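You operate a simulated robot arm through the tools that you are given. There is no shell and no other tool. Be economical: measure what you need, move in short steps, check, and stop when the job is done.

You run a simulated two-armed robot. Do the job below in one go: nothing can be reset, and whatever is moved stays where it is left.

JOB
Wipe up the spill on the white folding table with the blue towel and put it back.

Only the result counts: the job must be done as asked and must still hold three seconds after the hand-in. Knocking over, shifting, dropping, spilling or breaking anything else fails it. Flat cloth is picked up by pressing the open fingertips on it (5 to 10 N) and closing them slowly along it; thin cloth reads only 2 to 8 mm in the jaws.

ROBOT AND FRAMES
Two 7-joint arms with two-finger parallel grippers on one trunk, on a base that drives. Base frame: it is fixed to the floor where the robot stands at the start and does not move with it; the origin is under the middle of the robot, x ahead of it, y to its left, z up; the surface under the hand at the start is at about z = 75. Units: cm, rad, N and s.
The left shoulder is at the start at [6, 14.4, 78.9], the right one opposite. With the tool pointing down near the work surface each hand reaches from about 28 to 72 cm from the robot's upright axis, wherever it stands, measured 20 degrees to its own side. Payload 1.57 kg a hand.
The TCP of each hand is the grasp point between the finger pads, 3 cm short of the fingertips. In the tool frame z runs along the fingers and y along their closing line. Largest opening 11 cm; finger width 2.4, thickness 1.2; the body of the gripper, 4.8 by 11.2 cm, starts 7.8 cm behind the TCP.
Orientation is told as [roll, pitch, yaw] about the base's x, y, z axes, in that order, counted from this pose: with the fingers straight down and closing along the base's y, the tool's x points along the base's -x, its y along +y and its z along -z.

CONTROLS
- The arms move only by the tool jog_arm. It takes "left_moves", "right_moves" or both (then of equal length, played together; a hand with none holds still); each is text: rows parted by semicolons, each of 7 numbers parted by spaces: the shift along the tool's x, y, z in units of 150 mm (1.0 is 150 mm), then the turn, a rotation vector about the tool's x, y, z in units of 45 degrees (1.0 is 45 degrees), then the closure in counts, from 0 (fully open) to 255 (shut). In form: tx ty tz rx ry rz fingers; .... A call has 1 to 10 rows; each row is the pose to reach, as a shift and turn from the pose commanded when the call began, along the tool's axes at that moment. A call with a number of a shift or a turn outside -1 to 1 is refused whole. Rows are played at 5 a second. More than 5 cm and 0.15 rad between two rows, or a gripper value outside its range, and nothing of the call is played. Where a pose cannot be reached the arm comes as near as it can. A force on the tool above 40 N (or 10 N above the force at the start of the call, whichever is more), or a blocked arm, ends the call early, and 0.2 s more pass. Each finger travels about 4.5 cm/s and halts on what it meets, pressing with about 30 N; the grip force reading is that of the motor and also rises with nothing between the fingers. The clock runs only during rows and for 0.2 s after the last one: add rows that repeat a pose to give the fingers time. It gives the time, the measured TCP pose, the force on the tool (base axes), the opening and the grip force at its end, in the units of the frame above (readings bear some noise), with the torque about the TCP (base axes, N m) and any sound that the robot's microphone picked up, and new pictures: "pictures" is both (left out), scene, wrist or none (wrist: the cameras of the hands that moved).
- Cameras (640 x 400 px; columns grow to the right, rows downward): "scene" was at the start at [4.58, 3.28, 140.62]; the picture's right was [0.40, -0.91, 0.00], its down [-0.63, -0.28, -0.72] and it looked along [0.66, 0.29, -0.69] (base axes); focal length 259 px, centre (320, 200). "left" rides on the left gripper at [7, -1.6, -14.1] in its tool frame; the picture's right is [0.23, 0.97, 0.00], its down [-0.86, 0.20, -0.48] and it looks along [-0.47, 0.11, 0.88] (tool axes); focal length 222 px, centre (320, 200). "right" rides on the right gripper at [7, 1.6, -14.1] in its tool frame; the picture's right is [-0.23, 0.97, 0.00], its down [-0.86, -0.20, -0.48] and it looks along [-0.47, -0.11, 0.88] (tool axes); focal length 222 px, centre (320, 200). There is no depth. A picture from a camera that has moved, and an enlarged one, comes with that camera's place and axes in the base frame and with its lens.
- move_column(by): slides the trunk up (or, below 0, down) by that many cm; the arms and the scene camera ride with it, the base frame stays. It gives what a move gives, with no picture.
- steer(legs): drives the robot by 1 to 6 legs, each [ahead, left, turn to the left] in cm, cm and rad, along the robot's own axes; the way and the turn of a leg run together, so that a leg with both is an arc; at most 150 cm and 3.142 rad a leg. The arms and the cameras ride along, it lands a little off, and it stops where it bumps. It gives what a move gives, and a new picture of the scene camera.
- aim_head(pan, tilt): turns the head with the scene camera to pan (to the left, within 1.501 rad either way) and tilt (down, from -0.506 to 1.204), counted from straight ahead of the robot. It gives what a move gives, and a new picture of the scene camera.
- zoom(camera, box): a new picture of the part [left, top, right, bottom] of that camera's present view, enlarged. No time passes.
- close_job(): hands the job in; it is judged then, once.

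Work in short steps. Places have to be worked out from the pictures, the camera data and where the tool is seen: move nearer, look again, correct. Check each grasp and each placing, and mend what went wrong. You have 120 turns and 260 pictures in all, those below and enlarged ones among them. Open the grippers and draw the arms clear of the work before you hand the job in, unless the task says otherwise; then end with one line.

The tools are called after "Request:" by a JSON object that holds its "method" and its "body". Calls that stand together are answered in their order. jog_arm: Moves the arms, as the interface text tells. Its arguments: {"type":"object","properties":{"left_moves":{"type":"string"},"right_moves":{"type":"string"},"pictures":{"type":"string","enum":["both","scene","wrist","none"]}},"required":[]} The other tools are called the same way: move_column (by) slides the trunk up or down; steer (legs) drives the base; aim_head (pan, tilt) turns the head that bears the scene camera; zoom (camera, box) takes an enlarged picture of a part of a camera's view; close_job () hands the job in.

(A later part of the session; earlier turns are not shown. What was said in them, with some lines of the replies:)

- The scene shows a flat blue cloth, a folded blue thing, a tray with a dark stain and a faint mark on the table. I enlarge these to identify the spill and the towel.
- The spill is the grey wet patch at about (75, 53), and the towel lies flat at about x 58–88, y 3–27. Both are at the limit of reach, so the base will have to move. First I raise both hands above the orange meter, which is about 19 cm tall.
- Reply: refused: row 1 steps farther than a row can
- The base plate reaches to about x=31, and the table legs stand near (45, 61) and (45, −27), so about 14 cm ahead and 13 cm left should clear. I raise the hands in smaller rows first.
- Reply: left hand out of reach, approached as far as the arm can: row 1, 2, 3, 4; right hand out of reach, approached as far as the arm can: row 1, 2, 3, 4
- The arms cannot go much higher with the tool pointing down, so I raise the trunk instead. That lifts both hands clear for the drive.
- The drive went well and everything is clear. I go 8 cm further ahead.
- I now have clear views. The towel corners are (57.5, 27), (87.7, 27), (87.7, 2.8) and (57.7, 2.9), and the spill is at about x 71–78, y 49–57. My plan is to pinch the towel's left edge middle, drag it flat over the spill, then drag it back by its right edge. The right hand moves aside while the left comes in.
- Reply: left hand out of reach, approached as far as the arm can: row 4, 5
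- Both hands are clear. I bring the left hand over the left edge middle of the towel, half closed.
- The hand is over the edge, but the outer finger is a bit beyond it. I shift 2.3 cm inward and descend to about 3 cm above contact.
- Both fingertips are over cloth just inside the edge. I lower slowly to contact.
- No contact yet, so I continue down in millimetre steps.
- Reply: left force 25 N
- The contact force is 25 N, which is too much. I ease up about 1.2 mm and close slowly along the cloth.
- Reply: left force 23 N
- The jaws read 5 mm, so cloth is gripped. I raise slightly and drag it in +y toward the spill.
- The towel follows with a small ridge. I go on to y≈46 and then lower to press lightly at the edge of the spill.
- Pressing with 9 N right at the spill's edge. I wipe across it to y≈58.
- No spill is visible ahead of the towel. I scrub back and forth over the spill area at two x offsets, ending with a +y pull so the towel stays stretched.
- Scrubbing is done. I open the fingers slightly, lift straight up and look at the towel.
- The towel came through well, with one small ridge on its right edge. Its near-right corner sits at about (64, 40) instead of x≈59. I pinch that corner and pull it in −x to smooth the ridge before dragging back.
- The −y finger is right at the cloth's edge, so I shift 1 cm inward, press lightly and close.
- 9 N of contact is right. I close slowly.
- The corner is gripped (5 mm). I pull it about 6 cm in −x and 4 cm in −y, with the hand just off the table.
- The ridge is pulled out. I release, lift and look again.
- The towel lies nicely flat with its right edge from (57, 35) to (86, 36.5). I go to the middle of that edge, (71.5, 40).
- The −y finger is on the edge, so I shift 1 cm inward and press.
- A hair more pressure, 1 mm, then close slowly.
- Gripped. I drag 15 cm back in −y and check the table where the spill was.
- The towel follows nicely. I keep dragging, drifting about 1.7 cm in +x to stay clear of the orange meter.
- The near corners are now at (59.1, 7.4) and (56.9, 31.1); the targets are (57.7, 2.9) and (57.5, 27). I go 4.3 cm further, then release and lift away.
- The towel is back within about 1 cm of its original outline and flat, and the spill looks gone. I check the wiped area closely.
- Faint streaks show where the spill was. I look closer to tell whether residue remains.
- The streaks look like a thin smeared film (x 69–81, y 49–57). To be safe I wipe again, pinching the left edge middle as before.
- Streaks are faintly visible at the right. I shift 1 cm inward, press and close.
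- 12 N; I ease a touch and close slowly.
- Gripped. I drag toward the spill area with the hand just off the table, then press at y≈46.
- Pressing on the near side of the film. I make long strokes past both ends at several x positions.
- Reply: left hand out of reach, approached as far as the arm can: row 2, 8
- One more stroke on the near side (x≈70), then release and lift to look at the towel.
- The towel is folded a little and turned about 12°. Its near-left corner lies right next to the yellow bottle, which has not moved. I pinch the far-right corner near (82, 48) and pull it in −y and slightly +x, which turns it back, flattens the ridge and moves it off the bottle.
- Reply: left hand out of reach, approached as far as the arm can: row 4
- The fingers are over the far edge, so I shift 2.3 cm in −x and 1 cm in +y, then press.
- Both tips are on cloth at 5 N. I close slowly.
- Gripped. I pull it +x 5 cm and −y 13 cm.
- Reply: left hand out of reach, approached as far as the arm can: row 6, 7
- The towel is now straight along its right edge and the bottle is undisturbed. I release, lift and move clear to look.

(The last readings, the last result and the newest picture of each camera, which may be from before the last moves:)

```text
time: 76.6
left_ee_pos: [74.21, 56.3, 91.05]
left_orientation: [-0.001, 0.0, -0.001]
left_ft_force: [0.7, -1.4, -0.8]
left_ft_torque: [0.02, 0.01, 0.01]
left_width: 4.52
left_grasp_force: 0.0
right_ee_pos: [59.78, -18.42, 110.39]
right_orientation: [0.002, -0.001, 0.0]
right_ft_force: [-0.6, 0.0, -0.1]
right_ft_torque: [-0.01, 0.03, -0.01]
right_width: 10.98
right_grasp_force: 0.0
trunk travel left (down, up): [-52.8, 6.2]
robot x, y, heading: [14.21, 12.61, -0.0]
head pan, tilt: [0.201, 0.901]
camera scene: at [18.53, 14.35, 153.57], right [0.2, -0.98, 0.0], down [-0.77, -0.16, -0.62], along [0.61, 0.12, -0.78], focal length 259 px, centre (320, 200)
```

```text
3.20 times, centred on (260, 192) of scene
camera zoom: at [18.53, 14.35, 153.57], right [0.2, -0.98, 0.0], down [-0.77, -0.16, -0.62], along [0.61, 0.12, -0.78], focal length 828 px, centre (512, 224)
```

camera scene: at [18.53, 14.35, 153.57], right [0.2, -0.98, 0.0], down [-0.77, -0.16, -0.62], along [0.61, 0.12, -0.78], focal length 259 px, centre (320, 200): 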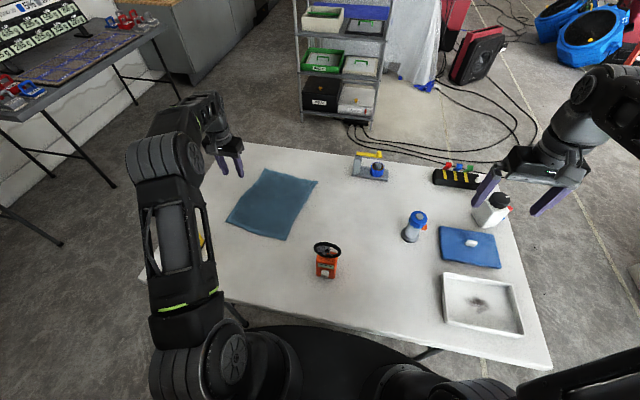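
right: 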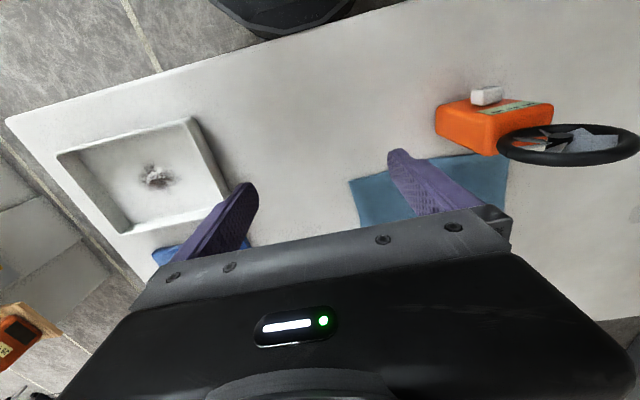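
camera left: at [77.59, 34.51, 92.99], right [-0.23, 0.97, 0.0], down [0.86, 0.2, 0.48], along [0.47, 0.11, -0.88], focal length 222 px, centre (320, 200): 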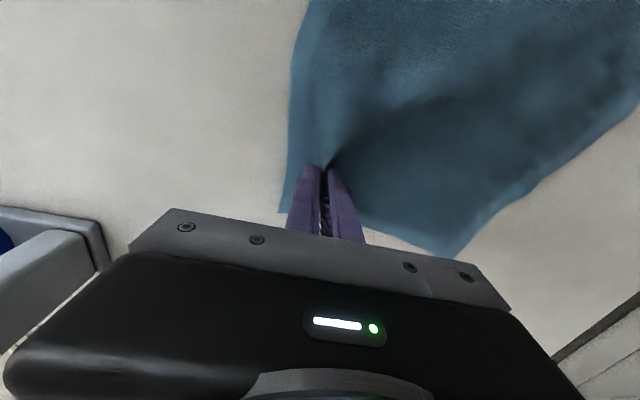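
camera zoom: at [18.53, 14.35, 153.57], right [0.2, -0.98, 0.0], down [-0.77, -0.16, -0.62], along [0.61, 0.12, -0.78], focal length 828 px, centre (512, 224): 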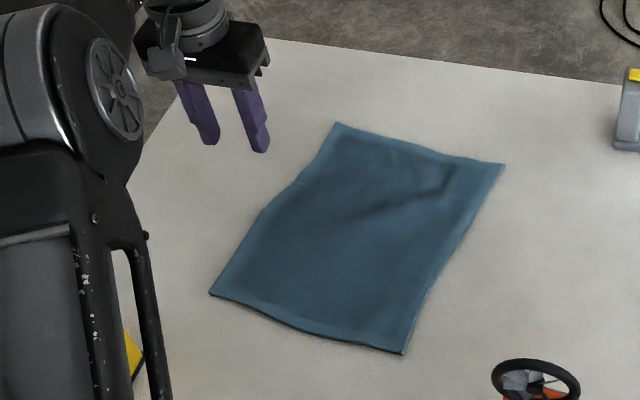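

The towel is flat but turned about −9.5°, with its right edge from (59.7, 34.5) to (88.7, 29.7). I grip its middle at (75, 37) with the hand turned to match, and turn it back during the drag.

Request:
{"method": "jog_arm", "body": {"left_moves": "0 -0.25 0 0 0 0 150;0 -0.5 0 0 0 0 150;0 -0.75 0 0 0 0 150;0 -1 0 0 0 0 150", "pictures": "none"}}

Request:
{"method": "jog_arm", "body": {"left_moves": "-0.03 -0.13 0.15 0 0 0.1 150;-0.06 -0.26 0.4 0 0 0.21 150;-0.06 -0.26 0.6 0 0 0.21 150;-0.06 -0.26 0.67 0 0 0.21 150;-0.06 -0.26 0.67 0 0 0.21 150", "pictures": "both"}}

```text
time: 77.6
left_ee_pos: [74.33, 41.58, 90.82]
left_orientation: [0.002, 0.0, 0.002]
left_ft_force: [0.3, -0.7, 0.1]
left_ft_torque: [0.02, 0.02, 0.0]
left_width: 4.53
left_grasp_force: 0.0
right_ee_pos: [59.78, -18.45, 110.3]
right_orientation: [0.0, 0.0, 0.0]
right_ft_force: [0.3, 0.0, -0.1]
right_ft_torque: [0.05, -0.01, 0.03]
right_width: 11.0
right_grasp_force: 0.0
trunk travel left (down, up): [-52.8, 6.2]
robot x, y, heading: [13.76, 12.92, 0.002]
head pan, tilt: [0.201, 0.901]
```

```text
time: 78.8
left_ee_pos: [75.16, 37.67, 80.68]
left_orientation: [-0.001, 0.001, -0.164]
left_ft_force: [0.2, 0.2, 0.0]
left_ft_torque: [0.02, 0.01, 0.0]
left_width: 4.51
left_grasp_force: 0.1
right_ee_pos: [59.69, -18.32, 110.29]
right_orientation: [0.001, 0.0, -0.001]
right_ft_force: [0.3, -0.6, 0.3]
right_ft_torque: [0.01, 0.03, 0.01]
right_width: 10.97
right_grasp_force: 0.1
trunk travel left (down, up): [-52.8, 6.2]
robot x, y, heading: [14.35, 13.08, 0.001]
head pan, tilt: [0.201, 0.901]
camera scene: at [18.54, 14.41, 153.56], right [0.2, -0.98, 0.0], down [-0.77, -0.16, -0.62], along [0.61, 0.12, -0.78], focal length 259 px, centre (320, 200)
camera left: at [68.15, 37.08, 94.83], right [-0.06, 1.0, 0.0], down [0.88, 0.06, 0.48], along [0.48, 0.03, -0.88], focal length 222 px, centre (320, 200)
```

scene: 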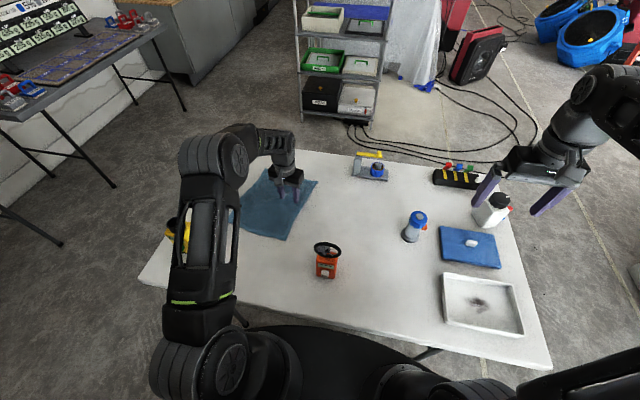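
left: 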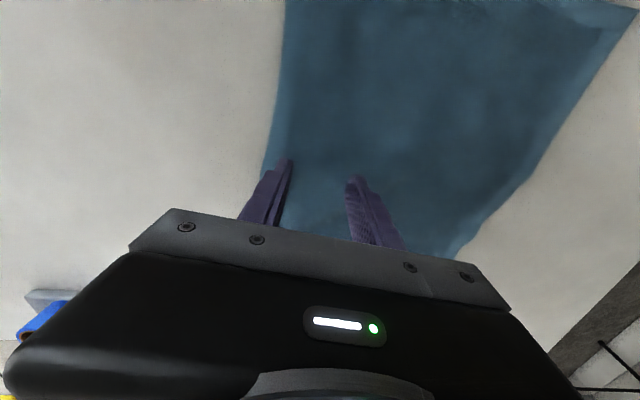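

The fingers sit well just inside the edge. I press, including 0.5 cm inward.

Request:
{"method": "jog_arm", "body": {"left_moves": "0 0.035 0.08 0 0 0 150;0 0.035 0.13 0 0 0 150;0 0.035 0.15 0 0 0 150;0 0.035 0.158 0 0 0 150;0 0.035 0.162 0 0 0 150;0 0.035 0.162 0 0 0 150", "pictures": "none"}}

```text
time: 80.2
left_ee_pos: [75.06, 38.0, 78.39]
left_orientation: [0.0, 0.0, -0.164]
left_ft_force: [0.4, -0.1, 2.5]
left_ft_torque: [-0.05, 0.04, 0.05]
left_width: 4.52
left_grasp_force: 0.2
right_ee_pos: [59.71, -18.41, 110.4]
right_orientation: [0.0, 0.0, 0.001]
right_ft_force: [-0.8, 0.9, 0.3]
right_ft_torque: [0.0, 0.0, -0.04]
right_width: 10.99
right_grasp_force: 0.0
trunk travel left (down, up): [-52.8, 6.2]
robot x, y, heading: [14.12, 12.77, -0.005]
head pan, tilt: [0.201, 0.901]
```

Slightly more pressure, then close.

Request:
{"method": "jog_arm", "body": {"left_moves": "0 0 0.006 0 0 0 150;0 0 0.006 0 0 0 165;0 0 0.006 0 0 0 180;0 0 0.006 0 0 0 195;0 0 0.006 0 0 0 210;0 0 0.006 0 0 0 225;0 0 0.006 0 0 0 240;0 0 0.006 0 0 0 255;0 0 0.006 0 0 0 255", "pictures": "wrist"}}

```text
time: 82.2
left_ee_pos: [75.25, 37.93, 78.49]
left_orientation: [0.001, 0.0, -0.165]
left_ft_force: [-1.2, -0.6, 7.2]
left_ft_torque: [0.04, 0.05, -0.02]
left_width: 0.76
left_grasp_force: 26.9
right_ee_pos: [59.73, -18.21, 110.38]
right_orientation: [-0.001, 0.0, 0.001]
right_ft_force: [0.3, 0.1, -0.6]
right_ft_torque: [0.02, 0.01, 0.03]
right_width: 10.99
right_grasp_force: 0.0
trunk travel left (down, up): [-52.8, 6.2]
robot x, y, heading: [13.89, 12.71, 0.007]
head pan, tilt: [0.201, 0.901]
camera left: at [68.06, 37.55, 92.49], right [-0.06, 1.0, 0.0], down [0.88, 0.06, 0.48], along [0.48, 0.03, -0.88], focal length 222 px, centre (320, 200)
```

left: 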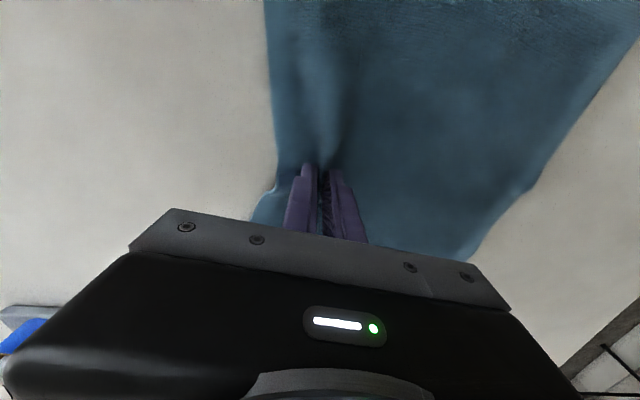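

Gripped with the jaws at 8 mm. I drag back 14.5 cm while turning the hand to straight.

Request:
{"method": "jog_arm", "body": {"left_moves": "0 0 -0.04 0 0 0 255;-0.008 -0.1 -0.05 0 0 -0.03 255;-0.02 -0.25 -0.05 0 0 -0.06 255;-0.031 -0.4 -0.05 0 0 -0.1 255;-0.043 -0.55 -0.05 0 0 -0.14 255;-0.054 -0.7 -0.05 0 0 -0.18 255;-0.065 -0.85 -0.05 0 0 -0.21 255;-0.074 -0.967 -0.05 0 0 -0.21 255", "pictures": "none"}}

Request:
{"method": "zoom", "body": {"camera": "scene", "box": [200, 140, 440, 290]}}

```text
time: 84.0
left_ee_pos: [74.01, 23.53, 78.98]
left_orientation: [-0.001, 0.001, 0.002]
left_ft_force: [-0.4, 0.0, 0.1]
left_ft_torque: [0.05, 0.01, -0.04]
left_width: 0.71
left_grasp_force: 26.8
right_ee_pos: [59.68, -18.35, 110.26]
right_orientation: [0.002, -0.001, 0.0]
right_ft_force: [-0.1, 0.7, -0.3]
right_ft_torque: [-0.01, -0.02, 0.0]
right_width: 11.0
right_grasp_force: 0.0
trunk travel left (down, up): [-52.8, 6.2]
robot x, y, heading: [14.21, 13.01, 0.003]
head pan, tilt: [0.201, 0.901]
```

```text
2.67 times, centred on (320, 215) of scene
camera zoom: at [18.54, 14.38, 153.56], right [0.2, -0.98, 0.0], down [-0.77, -0.16, -0.62], along [0.61, 0.12, -0.78], focal length 690 px, centre (320, 160)
```

zoom: 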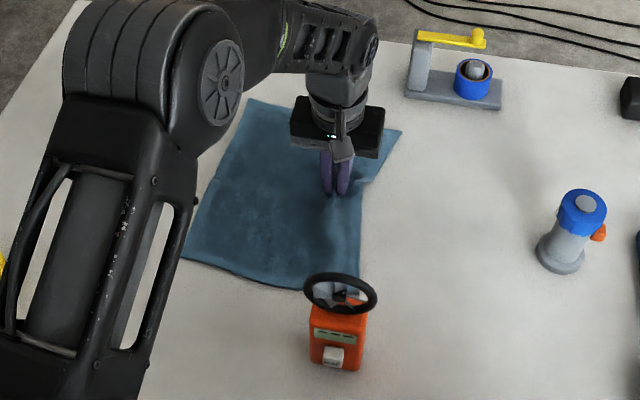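

Nearly aligned. The remaining shift is about (−1.7, −13.8). I drag that and release.

Request:
{"method": "jog_arm", "body": {"left_moves": "0 -0.12 0 0 0 0 255;0.02 -0.26 0 0 0 -0.02 255;0.04 -0.4 0 0 0 -0.04 255;0.06 -0.54 0 0 0 -0.06 255;0.08 -0.68 0 0 0 -0.06 255;0.1 -0.8 0 0 0 -0.06 255;0.113 -0.9 0 0 0 -0.06 255;0.113 -0.9 0 0 0 -0.06 255", "pictures": "none"}}

Request:
{"method": "zoom", "body": {"camera": "scene", "box": [220, 130, 460, 280]}}

```text
time: 85.8
left_ee_pos: [72.39, 9.88, 78.98]
left_orientation: [0.001, 0.001, 0.048]
left_ft_force: [0.0, 0.4, 0.5]
left_ft_torque: [0.0, 0.0, -0.04]
left_width: 0.72
left_grasp_force: 26.4
right_ee_pos: [59.83, -18.39, 110.29]
right_orientation: [0.0, 0.001, 0.0]
right_ft_force: [-0.1, -0.6, -0.6]
right_ft_torque: [-0.02, -0.01, -0.01]
right_width: 11.03
right_grasp_force: 0.1
trunk travel left (down, up): [-52.8, 6.2]
robot x, y, heading: [14.5, 12.87, 0.002]
head pan, tilt: [0.201, 0.901]
```

```text
2.67 times, centred on (340, 205) of scene
camera zoom: at [18.54, 14.42, 153.56], right [0.2, -0.98, 0.0], down [-0.77, -0.16, -0.62], along [0.61, 0.12, -0.78], focal length 690 px, centre (267, 187)
```

zoom: 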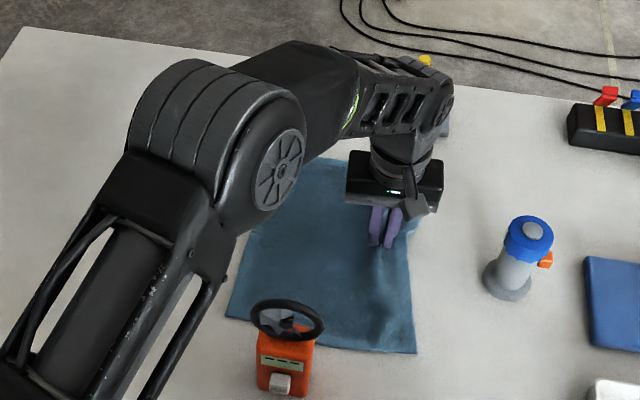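

It is about 0.8 cm short. I nudge, release, lift and move off to inspect.

Request:
{"method": "jog_arm", "body": {"left_moves": "0.01 -0.03 0 0 0 0 255;0.02 -0.06 0 0 0 0 255;0.02 -0.06 0.03 0 0 0 255;0.02 -0.06 0.035 0 0 0 230;0.02 -0.06 0.035 0 0 0 200;0.02 -0.06 0.035 0 0 0 170;0.02 -0.06 0.035 0 0 0 150;0.02 -0.06 -0.1 0 0 0 150;0.02 -0.06 -0.35 0 0 0 150;0.02 -0.06 -0.65 0 0 0 150", "pictures": "none"}}

Request:
{"method": "jog_arm", "body": {"left_moves": "0 0.25 -0.15 0 0 0 100;0 0.5 -0.3 0 0 0 50;0 0.75 -0.45 0 0 0 0;0 1 -0.55 0 0 0 0", "pictures": "none"}}

Request:
{"method": "jog_arm", "body": {"left_moves": "0.2 0.2 0 0 0 0 0;0.4 0.4 0 0 0 0 0;0.6 0.6 0 0 0 0 0;0.8 0.8 0 0 0 0 0;0.95 1 0 0 0 0 0", "pictures": "scene"}}

Request:
{"method": "zoom", "body": {"camera": "scene", "box": [220, 130, 460, 280]}}

Request:
{"method": "zoom", "body": {"camera": "scene", "box": [230, 185, 278, 215]}}

```text
time: 88.0
left_ee_pos: [71.93, 9.19, 88.91]
left_orientation: [0.001, 0.001, 0.046]
left_ft_force: [-0.1, -1.2, -0.3]
left_ft_torque: [0.0, 0.02, 0.02]
left_width: 4.53
left_grasp_force: 0.0
right_ee_pos: [59.72, -18.43, 110.3]
right_orientation: [0.0, -0.001, 0.001]
right_ft_force: [-0.1, -0.4, 0.1]
right_ft_torque: [-0.01, 0.0, 0.01]
right_width: 10.99
right_grasp_force: 0.0
trunk travel left (down, up): [-52.8, 6.2]
robot x, y, heading: [14.31, 13.09, -0.002]
head pan, tilt: [0.201, 0.901]
```

```text
time: 89.0
left_ee_pos: [71.17, 24.3, 96.89]
left_orientation: [-0.001, 0.001, 0.049]
left_ft_force: [0.5, 0.0, 0.8]
left_ft_torque: [-0.07, -0.01, 0.0]
left_width: 10.98
left_grasp_force: 0.1
right_ee_pos: [59.75, -18.31, 110.34]
right_orientation: [0.0, 0.0, 0.0]
right_ft_force: [0.4, 0.8, -0.6]
right_ft_torque: [0.0, -0.02, 0.0]
right_width: 11.0
right_grasp_force: 0.0
trunk travel left (down, up): [-52.8, 6.2]
robot x, y, heading: [14.32, 12.86, 0.004]
head pan, tilt: [0.201, 0.901]
```

```text
time: 90.2
left_ee_pos: [56.11, 38.48, 97.0]
left_orientation: [0.0, 0.002, 0.049]
left_ft_force: [-0.4, 0.2, 0.1]
left_ft_torque: [-0.02, 0.01, -0.02]
left_width: 10.99
left_grasp_force: 0.1
right_ee_pos: [59.81, -18.34, 110.35]
right_orientation: [-0.001, -0.001, 0.0]
right_ft_force: [0.0, -0.2, 0.6]
right_ft_torque: [0.02, 0.0, 0.0]
right_width: 11.02
right_grasp_force: 0.0
trunk travel left (down, up): [-52.8, 6.2]
robot x, y, heading: [14.02, 12.88, -0.005]
head pan, tilt: [0.201, 0.901]
camera scene: at [18.47, 14.47, 153.57], right [0.2, -0.98, 0.0], down [-0.77, -0.16, -0.62], along [0.61, 0.12, -0.78], focal length 259 px, centre (320, 200)
```

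scene: 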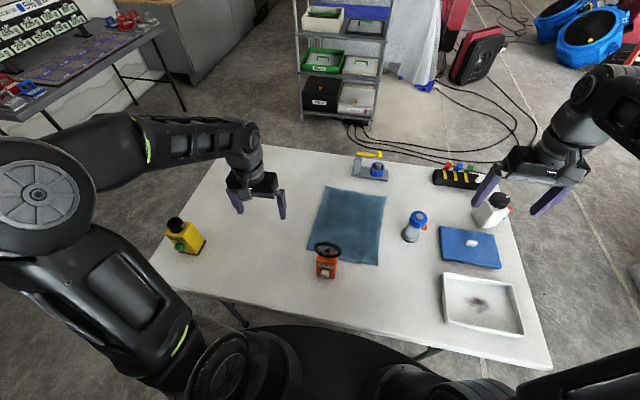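

```text
2.67 times, centred on (340, 205) of scene
camera zoom: at [18.47, 14.47, 153.57], right [0.2, -0.98, 0.0], down [-0.77, -0.16, -0.62], along [0.61, 0.12, -0.78], focal length 690 px, centre (267, 187)
```

zoom: 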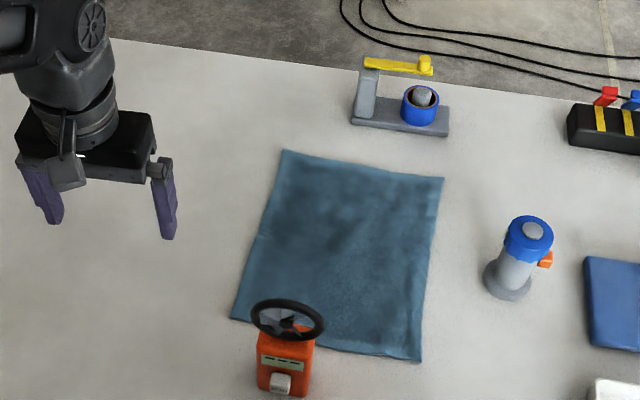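

```text
13.33 times, centred on (254, 200) of scene
camera zoom: at [18.47, 14.47, 153.57], right [0.2, -0.98, 0.0], down [-0.77, -0.16, -0.62], along [0.61, 0.12, -0.78], focal length 3449 px, centre (1200, 200)
```

zoom: 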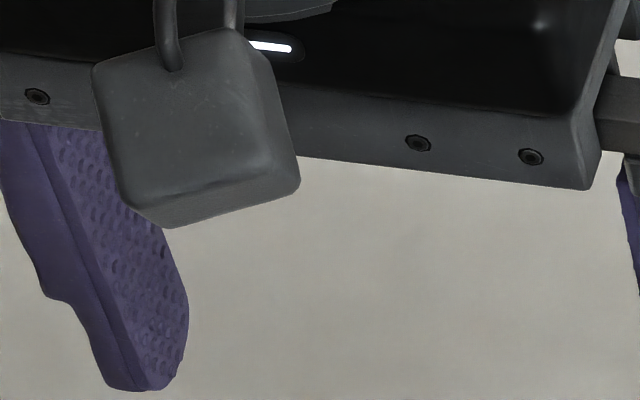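

The towel is back in place within about 1 cm. I move the hand out of the line of sight to check the wiped area.

Request:
{"method": "jog_arm", "body": {"left_moves": "0 0.25 -0.1 0 0 0 0;0 0.5 -0.2 0 0 0 0;0 0.75 -0.3 0 0 0 0;0 1 -0.4 0 0 0 0", "pictures": "none"}}

Request:
{"method": "zoom", "body": {"camera": "scene", "box": [200, 160, 320, 235]}}

```text
time: 91.2
left_ee_pos: [55.37, 53.45, 103.24]
left_orientation: [0.0, 0.001, 0.047]
left_ft_force: [-0.8, 0.6, -0.4]
left_ft_torque: [-0.01, 0.03, 0.03]
left_width: 10.99
left_grasp_force: 0.1
right_ee_pos: [59.71, -18.28, 110.34]
right_orientation: [0.0, -0.001, 0.0]
right_ft_force: [0.0, 0.6, 0.4]
right_ft_torque: [0.02, 0.0, -0.04]
right_width: 11.0
right_grasp_force: 0.0
trunk travel left (down, up): [-52.8, 6.2]
robot x, y, heading: [14.12, 12.89, -0.002]
head pan, tilt: [0.201, 0.901]
```

```text
5.33 times, centred on (260, 198) of scene
camera zoom: at [18.53, 14.45, 153.56], right [0.2, -0.98, 0.0], down [-0.77, -0.16, -0.62], along [0.61, 0.12, -0.78], focal length 1380 px, centre (640, 213)
```

zoom: 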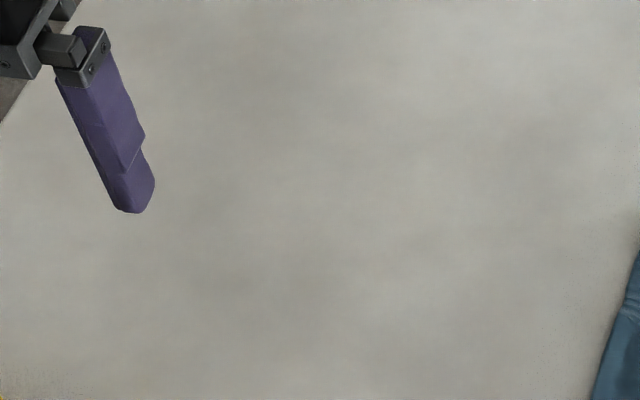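

The table is completely clean, the towel lies flat in its place, nothing else has moved, and both open hands are well above the table. I hand in.

Request:
{"method": "close_job", "body": {}}

```text
The job is handed in.
```

I wiped up the spill with the blue towel and laid the towel back flat, within about 1 cm of where it was. The first pass left faint streaks, so I wiped a second time; the last picture shows the table clean and nothing else moved.
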